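You operate a simulated robot arm through the tools that you are given. There is no shell and no other tool. Be economical: measure what you need, move in short steps, check, and stop when the job is done.

The job below is to be done with a simulated robot arm. You get a single attempt, and the scene is never put back.

Task
Take the folded cloth from the top of the sample table and leave it on top of the packet there.

It is judged by the outcome, as a careful person would: the job done as asked, and still so three seconds after it is handed in. It fails if anything else is knocked over, pushed out of place, dropped, spilled or broken. Flat cloth is picked up by pressing the open fingertips on it (5 to 10 N) and closing them slowly along it; thin cloth reads only 2 to 8 mm in the jaws.

Robot
A 7-joint arm with a two-finger parallel gripper, fixed in place. Base frame: the origin is at the foot of the arm, x ahead of it, y to its left, z up; the work surface is at about z = 0. Units: cm, degrees, N and s.
With the tool pointing down near the work surface it reaches from about 24 to 62 cm from the base axis. Its first joint turns from -66.0 to 66.0 degrees. Payload 2.6 kg.
Tool frame: the origin (TCP) lies between the finger pads and is the grasp point; the fingertips stand 3 cm ahead of it; z points along the fingers, y is the line along which they close. Largest opening 9.4 cm; finger width 2.8, thickness 1; the body of the gripper, 5 by 9.6 cm, starts 5.5 cm behind the TCP.
Orientation is that of the tool frame in the base frame, as [roll, pitch, yaw] about the fixed x, y, z axes, in that order (R = Rz(yaw) Ry(pitch) Rx(roll)). With the fingers straight down and closing along the base's y, the tool's x points along the base's -x, its y along +y and its z along -z.

Tools
- The arm moves only by the tool arm_command. Its argument "targets" is one flat list of numbers, 7 for each row, row after row: the gripper command, from -1 (shut) to 1 (fully open), values between in proportion, then the shift along the base's x, y, z in units of 400 mm (1.0 is 400 mm), then the turn, a rotation vector about the base's x, y, z in units of 120 degrees (1.0 is 120 degrees). In form: [fingers, tx, ty, tz, rx, ry, rz, fingers, tx, ty, tz, rx, ry, rz, ...]. A call has 1 to 10 rows; each row is the pose to reach, as a shift and turn from the pose commanded when the call began. A call with a number of a shift or a turn outside -1 to 1 is refused whole. Each row takes 0.2 s and may step no farther than 5 cm and 8.6 degrees from the row before; otherwise, or with a gripper value out of range, the whole call is refused. A pose out of reach is approached as far as the arm can. The call stops where the force on the tool passes 40 N (or 10 N more than at its start, if that is more) or the arm is blocked; 0.2 s more then pass. Each finger travels about 7.2 cm/s and halts on what it meets, pressing with about 45 N; the grip force reading is that of the motor and also rises with nothing between the fingers. The clock runs only during rows and for 0.2 s after the last one: add rows that repeat a pose to give the fingers time. The reply holds the time, the measured pose of the TCP, the force on the tool along the base axes, the opening and the grip force, in the units named above and with some noise.
- Cameras (640 x 400 px; columns grow to the right, rows downward): "scene" is fixed at [3.47, 44.39, 55.36]; the picture's right is [-0.74, -0.67, 0.00], its down [-0.38, 0.42, -0.82] and it looks along [0.55, -0.61, -0.57] (base axes); focal length 313 px, centre (320, 200). "wrist" rides on the gripper at [7.6, 1.4, -10.2] in the tool frame; the picture's right is [-0.18, 0.98, 0.00], its down [-0.75, -0.14, -0.64] and it looks along [-0.63, -0.12, 0.77] (tool axes); focal length 243 px, centre (320, 200). There is no depth. A picture from a camera that has moved, and an enlarged one, comes with that camera's place and axes in the base frame and with its lens. The place of the scene camera against the robot may be out by one fixed shift of up to 1.8 cm in any direction.
- camera(camera): a new picture of that camera. The clock stands still meanwhile.
- close_up(camera, box): a new picture of the part [left, top, right, bottom] of that camera's present view, enlarged. The clock stands still meanwhile.
- job_done(): hands the job in; it is judged then, once.

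Go step by step. Nothing tells you positions but the pictures and the camera data: compare them with the known pose of the tool, close in by small moves and look again before you grip or let go. The budget is 90 turns and 46 pictures, counting those below and the enlarged ones. Unless the task says otherwise, let go and move clear before handing in, and close with one line.

The tools are called after "Call:" as name(argument=value, ...) on one line, values as JSON. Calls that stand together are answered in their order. arm_command: Moves the arm, as the interface text tells. Its arguments: {"type":"object","properties":{"targets":{"type":"array"}},"required":["targets"]} The other tools are called the same way: camera (camera) takes a picture; close_up (camera, box) takes an enlarged picture of a part of a camera's view; job_done () hands the job in.

At the start:

```text
clock: 0.0
tcp_pos: [41.92, 4.63, 25.9]
tcp_rot: [180.0, 0.0, 180.0]
wrist_force: [0.0, -0.3, 0.1]
opening: 9.41
gripper_force: 0.1
```

scene: 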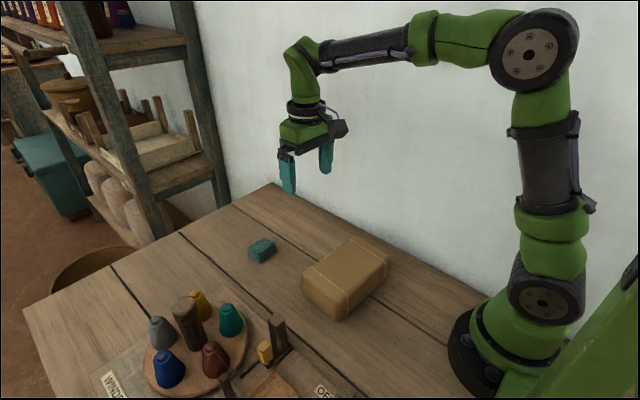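
wrist: 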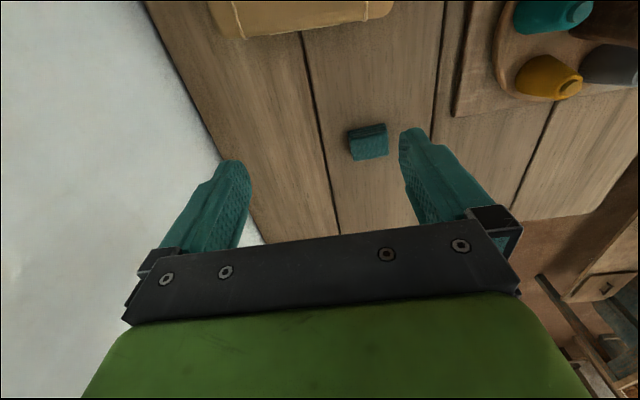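

I see a small teal block-like item and a tan packet on the table, with sample cones nearer the camera. I take the teal item to be the folded cloth; I'll enlarge to check.

Call:
close_up(camera="scene", box=[220, 210, 420, 335])

Call:
close_up(camera="scene", box=[80, 250, 360, 400])

Call:
close_up(camera="wrist", box=[200, 0, 440, 190])

```text
3.20 times, centred on (320, 272) of scene
camera zoom: at [3.47, 44.39, 55.36], right [-0.74, -0.67, 0.0], down [-0.38, 0.42, -0.82], along [0.55, -0.61, -0.57], focal length 1003 px, centre (320, -32)
```

zoom: 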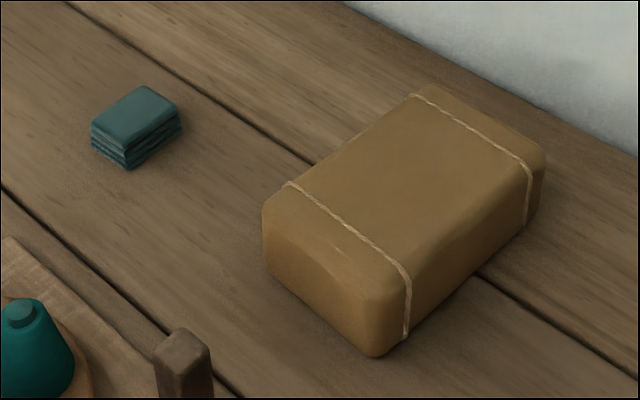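

```text
2.29 times, centred on (220, 325) of scene
camera zoom: at [3.47, 44.39, 55.36], right [-0.74, -0.67, 0.0], down [-0.38, 0.42, -0.82], along [0.55, -0.61, -0.57], focal length 716 px, centre (549, -86)
```

zoom: 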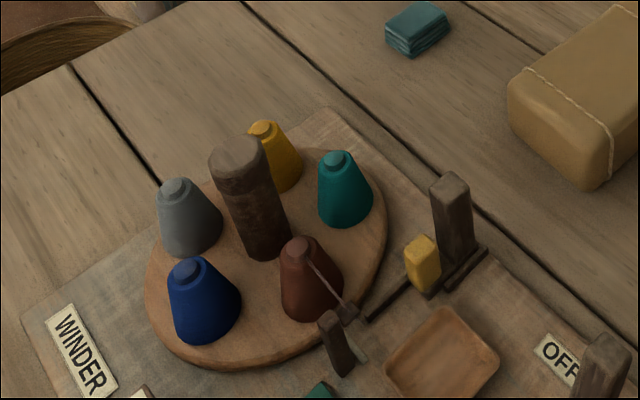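

```text
2.11 times, centred on (320, 95) of wrist
camera zoom: at [34.35, 6.04, 36.18], right [0.18, 0.98, 0.0], down [0.75, -0.14, 0.64], along [0.63, -0.12, -0.77], focal length 511 px, centre (320, 421)
```

zoom: 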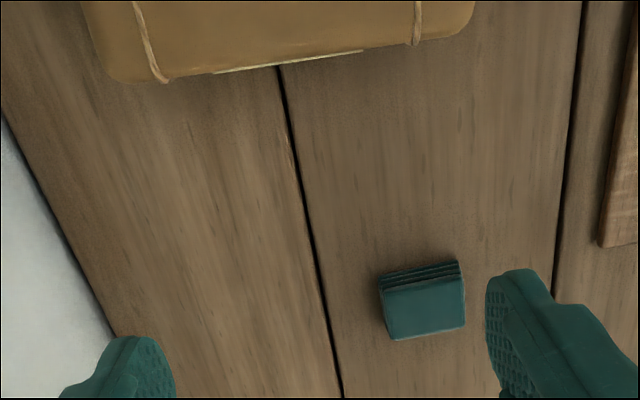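

The teal folded stack is the cloth, about (53, 10), and the tan packet is the target, nearer the base. I'll move back a little to measure the packet with the wrist camera.

Call:
arm_command(targets=[1, -0.1, 0, 0.03, 0, 0, 0, 1, -0.2, 0, 0.06, 0, 0, 0, 1, -0.3, 0, 0.06, 0, 0, 0, 1, -0.3, 0, 0.06, 0, 0, 0])

Call:
camera(camera="wrist")

```text
clock: 1.0
tcp_pos: [29.81, 4.66, 28.44]
tcp_rot: [-179.9, -0.1, -179.9]
wrist_force: [0.0, 0.5, 0.3]
opening: 9.42
gripper_force: 0.0
```

```text
40 pictures are left
camera wrist: at [22.3, 6.17, 38.7], right [0.18, 0.98, 0.0], down [0.75, -0.14, 0.64], along [0.63, -0.12, -0.77], focal length 243 px, centre (320, 200)
```

wrist: 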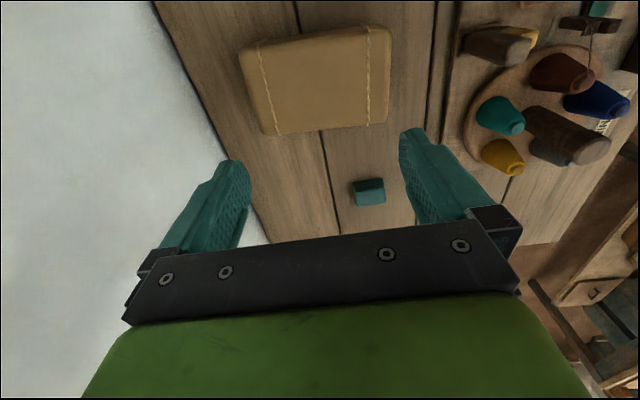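

The packet is about 17 × 10.5 cm, centred near (30.5, 4.7), top at roughly 6 cm. Now I go above the cloth for a closer look.

Call:
arm_command(targets=[1, 0.1, 0.02, -0.03, 0, 0, 0, 1, 0.2, 0.04, -0.06, 0, 0, 0, 1, 0.3, 0.07, -0.1, 0, 0, 0, 1, 0.4, 0.1, -0.15, 0, 0, 0, 1, 0.48, 0.12, -0.22, 0, 0, 0, 1, 0.54, 0.137, -0.3, 0, 0, 0, 1, 0.5675, 0.137, -0.34, 0, 0, 0, 1, 0.5675, 0.137, -0.34, 0, 0, 0])

Call:
camera(camera="wrist")

Call:
camera(camera="scene")

```text
clock: 2.8
tcp_pos: [52.64, 10.09, 14.71]
tcp_rot: [-179.9, 0.0, -179.9]
wrist_force: [-0.7, 0.9, -0.5]
opening: 9.4
gripper_force: 0.1
```

```text
39 pictures are left
camera wrist: at [45.13, 11.54, 24.96], right [0.18, 0.98, 0.0], down [0.75, -0.14, 0.64], along [0.63, -0.12, -0.77], focal length 243 px, centre (320, 200)
```

wrist: 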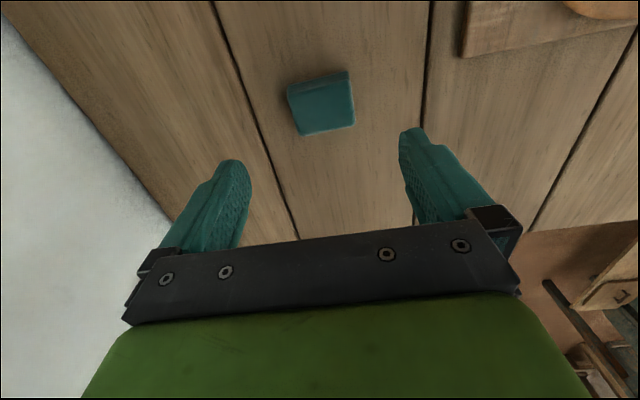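

```text
38 pictures are left
```

scene: 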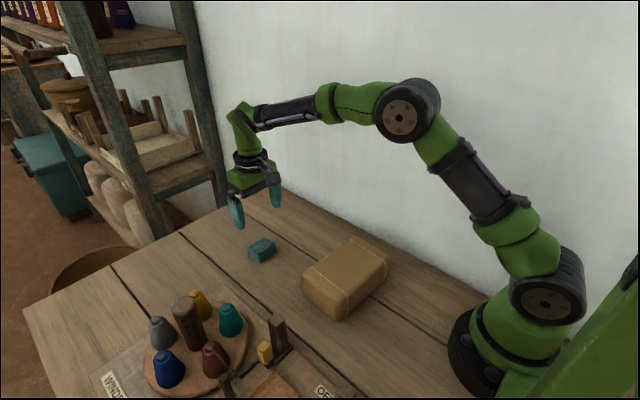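

I'm above the cloth; enlarging it to measure its corners.

Call:
close_up(camera="wrist", box=[240, 50, 400, 150])

```text
4.00 times, centred on (320, 100) of wrist
camera zoom: at [45.13, 11.54, 24.96], right [0.18, 0.98, 0.0], down [0.75, -0.14, 0.64], along [0.63, -0.12, -0.77], focal length 970 px, centre (320, 600)
```

zoom: 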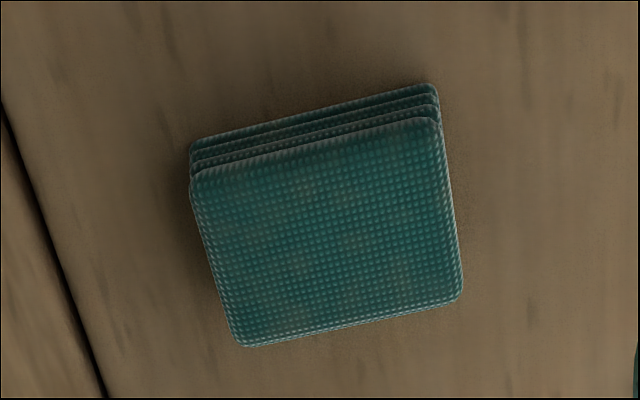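

Cloth top is about x 51–55, y 7.6–13, ~2.5 cm thick, aligned with the axes; centre (53.05, 10.3). I'll lower the open fingers around it, short of the table.

Call:
arm_command(targets=[1, 0.01, 0.005, -0.08, 0, 0, 0, 1, 0.01, 0.005, -0.16, 0, 0, 0, 1, 0.01, 0.005, -0.22, 0, 0, 0, 1, 0.01, 0.005, -0.26, 0, 0, 0, 1, 0.01, 0.005, -0.272, 0, 0, 0, 1, 0.01, 0.005, -0.272, 0, 0, 0])

Call:
camera(camera="wrist")

Call:
close_up(camera="scene", box=[190, 170, 350, 270])

```text
clock: 4.2
tcp_pos: [53.06, 10.32, 3.85]
tcp_rot: [-180.0, 0.1, -180.0]
wrist_force: [0.4, -0.5, 0.9]
opening: 9.41
gripper_force: 0.1
```

```text
36 pictures are left
camera wrist: at [45.43, 11.68, 14.04], right [0.18, 0.98, 0.0], down [0.75, -0.14, 0.64], along [0.63, -0.12, -0.77], focal length 243 px, centre (320, 200)
```

wrist: 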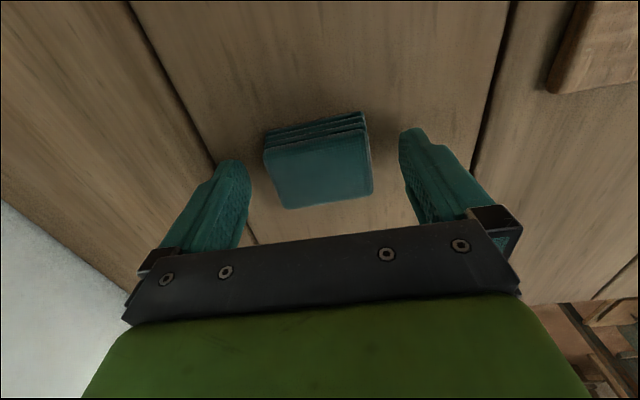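

```text
4.00 times, centred on (270, 220) of scene
camera zoom: at [3.47, 44.39, 55.36], right [-0.74, -0.67, 0.0], down [-0.38, 0.42, -0.82], along [0.55, -0.61, -0.57], focal length 1253 px, centre (520, 120)
```

zoom: 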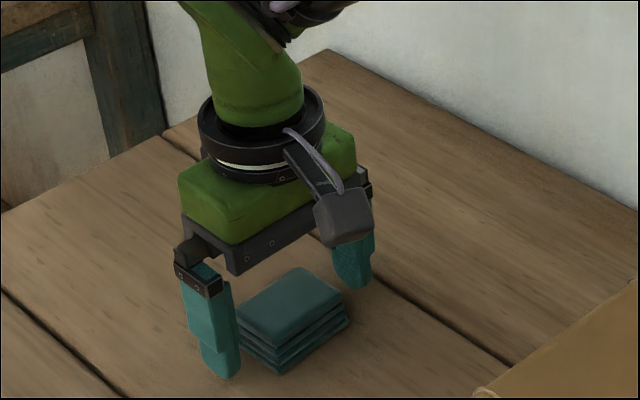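

The cloth sits centred between the fingers, and is about 2 cm thick. I'll lower slightly and close slowly to about its width.

Call:
arm_command(targets=[1, 0, 0, -0.006, 0, 0, 0, 1, 0, 0, -0.012, 0, 0, 0, 0.7, 0, 0, -0.012, 0, 0, 0, 0.5, 0, 0, -0.012, 0, 0, 0, 0.35, 0, 0, -0.012, 0, 0, 0, 0.22, 0, 0, -0.012, 0, 0, 0, 0.15, 0, 0, -0.012, 0, 0, 0, 0.08, 0, 0, -0.012, 0, 0, 0, 0.03, 0, 0, -0.012, 0, 0, 0, 0.0, 0, 0, -0.012, 0, 0, 0])

Call:
camera(camera="wrist")

```text
clock: 6.4
tcp_pos: [53.05, 10.23, 3.33]
tcp_rot: [179.9, -0.1, 179.9]
wrist_force: [0.1, 0.6, -0.1]
opening: 5.89
gripper_force: 45.5
```

```text
34 pictures are left
camera wrist: at [45.44, 11.64, 13.6], right [0.18, 0.98, 0.0], down [0.75, -0.14, 0.64], along [0.63, -0.12, -0.77], focal length 243 px, centre (320, 200)
```

wrist: 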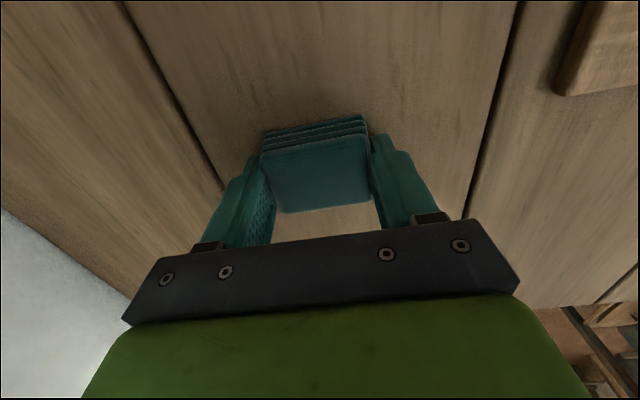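

The fingers have stopped at 5.9 cm with full grip force, so the stack is held. I'll lift it and check.

Call:
arm_command(targets=[-0.1, 0, 0, 0.01, 0, 0, 0, -0.1, 0, 0, 0.04, 0, 0, 0, -0.1, 0, 0, 0.1, 0, 0, 0, -0.1, 0, 0, 0.18, 0, 0, 0, -0.1, 0, 0, 0.27, 0, 0, 0, -0.1, 0, 0, 0.35, 0, 0, 0, -0.1, 0, 0, 0.35, 0, 0, 0])

Call:
camera(camera="wrist")

Call:
close_up(camera="scene", box=[190, 110, 350, 210])

```text
clock: 8.0
tcp_pos: [52.92, 10.31, 17.56]
tcp_rot: [179.9, -0.1, 180.0]
wrist_force: [-0.5, -0.1, -0.6]
opening: 5.9
gripper_force: 45.3
```

```text
33 pictures are left
camera wrist: at [45.29, 11.72, 27.69], right [0.18, 0.98, 0.0], down [0.75, -0.14, 0.64], along [0.63, -0.12, -0.77], focal length 243 px, centre (320, 200)
```

wrist: 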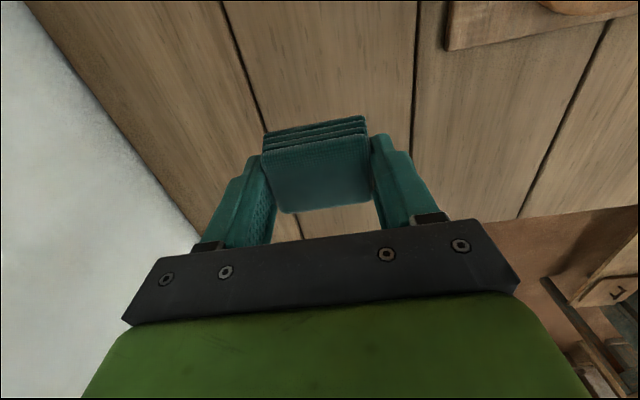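

```text
4.00 times, centred on (270, 160) of scene
camera zoom: at [3.47, 44.39, 55.36], right [-0.74, -0.67, 0.0], down [-0.38, 0.42, -0.82], along [0.55, -0.61, -0.57], focal length 1253 px, centre (520, 360)
```

zoom: 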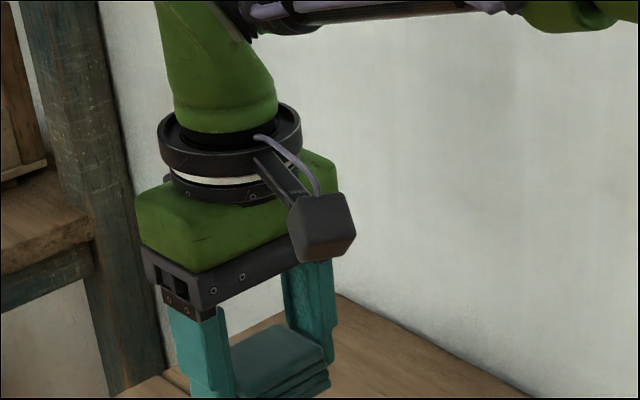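

The cloth is held level with its bottom about 3.3 cm below the TCP. I'll carry it at this height to above the packet's centre, about (31, 4.6).

Call:
arm_command(targets=[-0.1, -0.08, -0.02, 0, 0, 0, 0, -0.1, -0.17, -0.045, 0, 0, 0, 0, -0.1, -0.26, -0.07, 0, 0, 0, 0, -0.1, -0.35, -0.09, 0, 0, 0, 0, -0.1, -0.43, -0.11, 0, 0, 0, 0, -0.1, -0.5, -0.13, 0, 0, 0, 0, -0.1, -0.55, -0.1425, 0, 0, 0, 0, -0.1, -0.55, -0.1425, 0, 0, 0, 0])

Call:
camera(camera="wrist")

Call:
close_up(camera="scene", box=[240, 180, 432, 300])

```text
clock: 9.8
tcp_pos: [31.05, 4.65, 17.42]
tcp_rot: [-180.0, 0.0, -179.9]
wrist_force: [0.5, -0.1, -1.1]
opening: 5.87
gripper_force: 45.1
```

```text
31 pictures are left
camera wrist: at [23.43, 6.06, 27.6], right [0.18, 0.98, 0.0], down [0.75, -0.14, 0.64], along [0.63, -0.12, -0.77], focal length 243 px, centre (320, 200)
```

wrist: 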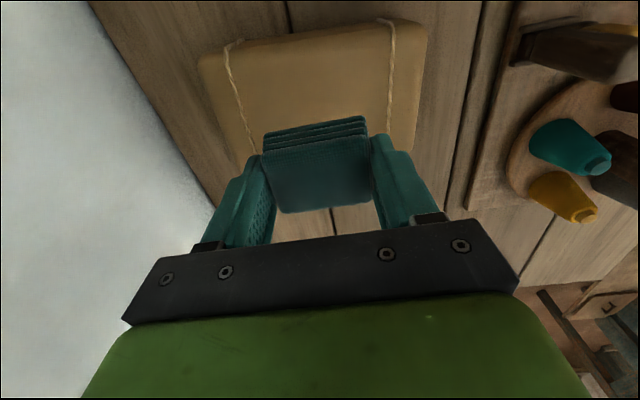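

```text
3.33 times, centred on (336, 240) of scene
camera zoom: at [3.47, 44.39, 55.36], right [-0.74, -0.67, 0.0], down [-0.38, 0.42, -0.82], along [0.55, -0.61, -0.57], focal length 1044 px, centre (267, 67)
```

zoom: 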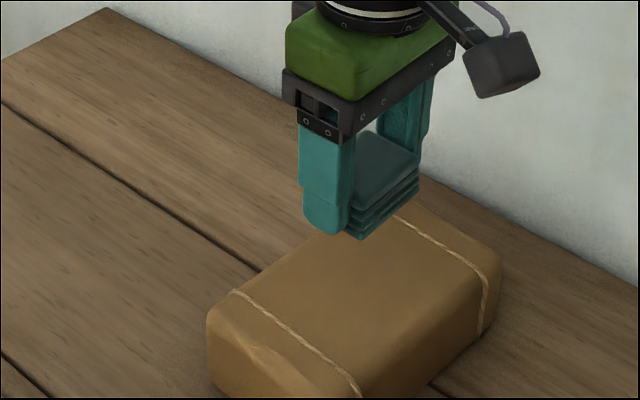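

The cloth hangs over the packet. The packet's top may be 6–9 cm high, so I'll come down part way and look from the side.

Call:
arm_command(targets=[-0.1, -0.01, 0, -0.04, 0, 0, 0, -0.1, -0.01, 0, -0.08, 0, 0, 0, -0.1, -0.01, 0, -0.11, 0, 0, 0, -0.1, -0.01, 0, -0.11, 0, 0, 0])

Call:
close_up(camera="scene", box=[270, 210, 430, 310])

Call:
camera(camera="wrist")

```text
clock: 10.8
tcp_pos: [30.57, 4.71, 13.2]
tcp_rot: [-180.0, 0.0, -180.0]
wrist_force: [-0.4, -0.3, -0.5]
opening: 5.87
gripper_force: 45.3
```

```text
4.00 times, centred on (350, 260) of scene
camera zoom: at [3.47, 44.39, 55.36], right [-0.74, -0.67, 0.0], down [-0.38, 0.42, -0.82], along [0.55, -0.61, -0.57], focal length 1253 px, centre (200, -40)
```

zoom: 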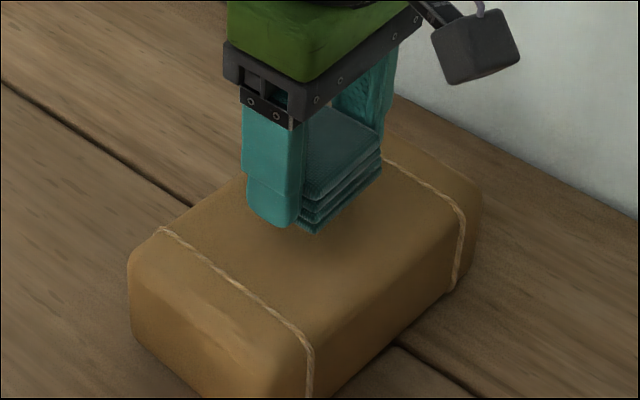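

```text
28 pictures are left
camera wrist: at [23.1, 6.06, 23.34], right [0.18, 0.98, 0.0], down [0.75, -0.14, 0.64], along [0.63, -0.12, -0.77], focal length 243 px, centre (320, 200)
```

wrist: 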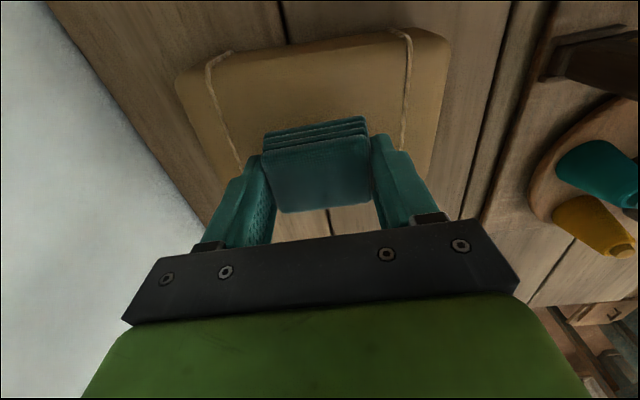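

Cloth is centred between the strings, clear of the packet. I'll descend in small steps watching the force.

Call:
arm_command(targets=[-0.1, 0, 0, -0.015, 0, 0, 0, -0.1, 0, 0, -0.03, 0, 0, 0, -0.1, 0, 0, -0.03, 0, 0, 0])

Call:
close_up(camera="scene", box=[270, 210, 430, 310])

```text
clock: 11.6
tcp_pos: [30.58, 4.43, 11.84]
tcp_rot: [-180.0, 0.0, 179.9]
wrist_force: [0.8, -0.4, 0.4]
opening: 5.89
gripper_force: 44.4
```

```text
4.00 times, centred on (350, 260) of scene
camera zoom: at [3.47, 44.39, 55.36], right [-0.74, -0.67, 0.0], down [-0.38, 0.42, -0.82], along [0.55, -0.61, -0.57], focal length 1253 px, centre (200, -40)
```

zoom: 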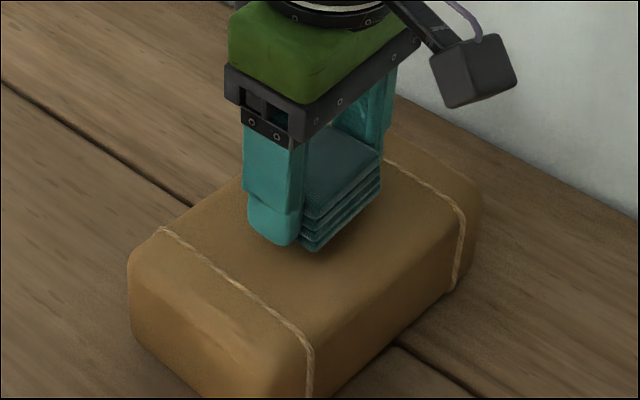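

Still no contact with the cloth bottom at about 8.5 cm; continuing.

Call:
arm_command(targets=[-0.1, 0, 0, -0.01, 0, 0, 0, -0.1, 0, 0, -0.02, 0, 0, 0, -0.1, 0, 0, -0.02, 0, 0, 0])

```text
clock: 12.4
tcp_pos: [30.59, 4.61, 11.17]
tcp_rot: [-180.0, 0.1, 180.0]
wrist_force: [0.1, -0.8, -0.5]
opening: 5.85
gripper_force: 45.4
```

No contact yet; another small step and a look.

Call:
arm_command(targets=[-0.1, 0, 0, -0.01, 0, 0, 0, -0.1, 0, 0, -0.018, 0, 0, 0, -0.1, 0, 0, -0.018, 0, 0, 0])

Call:
close_up(camera="scene", box=[270, 210, 430, 310])

```text
clock: 13.2
tcp_pos: [30.59, 4.56, 10.4]
tcp_rot: [179.9, 0.1, 180.0]
wrist_force: [-1.5, -0.4, 4.8]
opening: 5.84
gripper_force: 45.1
```

```text
4.00 times, centred on (350, 260) of scene
camera zoom: at [3.47, 44.39, 55.36], right [-0.74, -0.67, 0.0], down [-0.38, 0.42, -0.82], along [0.55, -0.61, -0.57], focal length 1253 px, centre (200, -40)
```

zoom: 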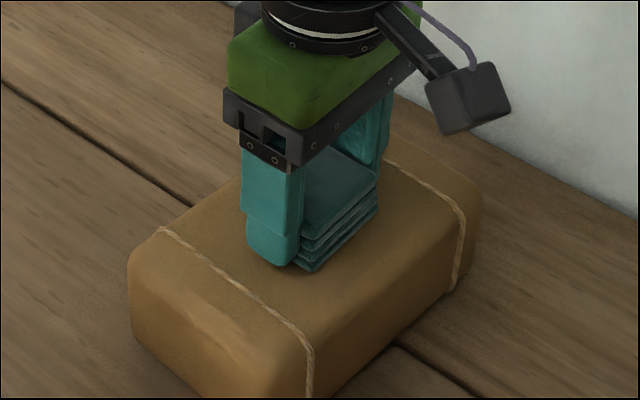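

The force has risen to about 5 N, so the cloth rests on the packet. I'll open slowly in place.

Call:
arm_command(targets=[0.25, 0, 0, 0, 0, 0, 0, 0.32, 0, 0, 0, 0, 0, 0, 0.4, 0, 0, 0, 0, 0, 0, 0.55, 0, 0, 0, 0, 0, 0, 0.7, 0, 0, 0, 0, 0, 0, 0.7, 0, 0, 0, 0, 0, 0])

Call:
camera(camera="wrist")

```text
clock: 14.6
tcp_pos: [30.62, 4.63, 10.46]
tcp_rot: [179.9, 0.1, -180.0]
wrist_force: [0.1, 0.1, 1.0]
opening: 7.99
gripper_force: 0.0
```

```text
25 pictures are left
camera wrist: at [23.08, 6.04, 20.56], right [0.18, 0.98, 0.0], down [0.75, -0.14, 0.64], along [0.63, -0.12, -0.77], focal length 243 px, centre (320, 200)
```

wrist: 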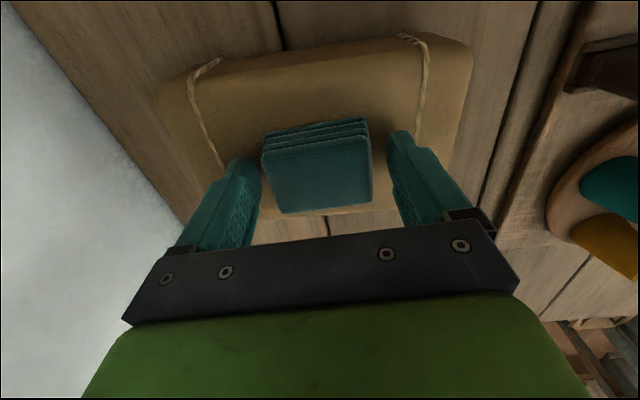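

The cloth is released and lying on the packet. I'll lift straight up and check.

Call:
arm_command(targets=[0.7, 0, 0, 0.03, 0, 0, 0, 0.7, 0, 0, 0.09, 0, 0, 0, 0.7, 0, 0, 0.18, 0, 0, 0, 0.7, 0, 0, 0.28, 0, 0, 0, 0.7, 0, 0, 0.35, 0, 0, 0, 0.7, 0, 0, 0.35, 0, 0, 0, 0.7, 0, 0, 0.35, 0, 0, 0])

Call:
camera(camera="wrist")

Call:
camera(camera="scene")

```text
clock: 16.2
tcp_pos: [30.55, 4.67, 24.45]
tcp_rot: [-180.0, 0.0, 180.0]
wrist_force: [0.6, 0.0, 0.6]
opening: 7.97
gripper_force: 0.0
```

```text
24 pictures are left
camera wrist: at [23.06, 6.12, 34.73], right [0.18, 0.98, 0.0], down [0.75, -0.14, 0.64], along [0.63, -0.12, -0.77], focal length 243 px, centre (320, 200)
```

wrist: 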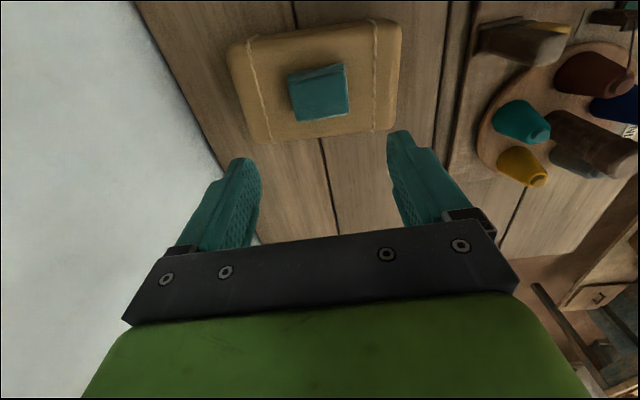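

```text
23 pictures are left
```

scene: 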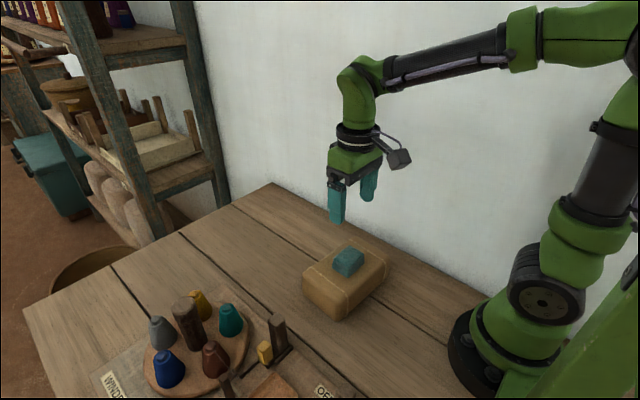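

The cloth lies squarely on top of the packet, nothing else has moved, and the gripper is clear. I'm handing it in.

Call:
job_done()

```text
The job is handed in.
```

The folded cloth is resting on top of the packet, the gripper is clear of it, and the job is handed in.
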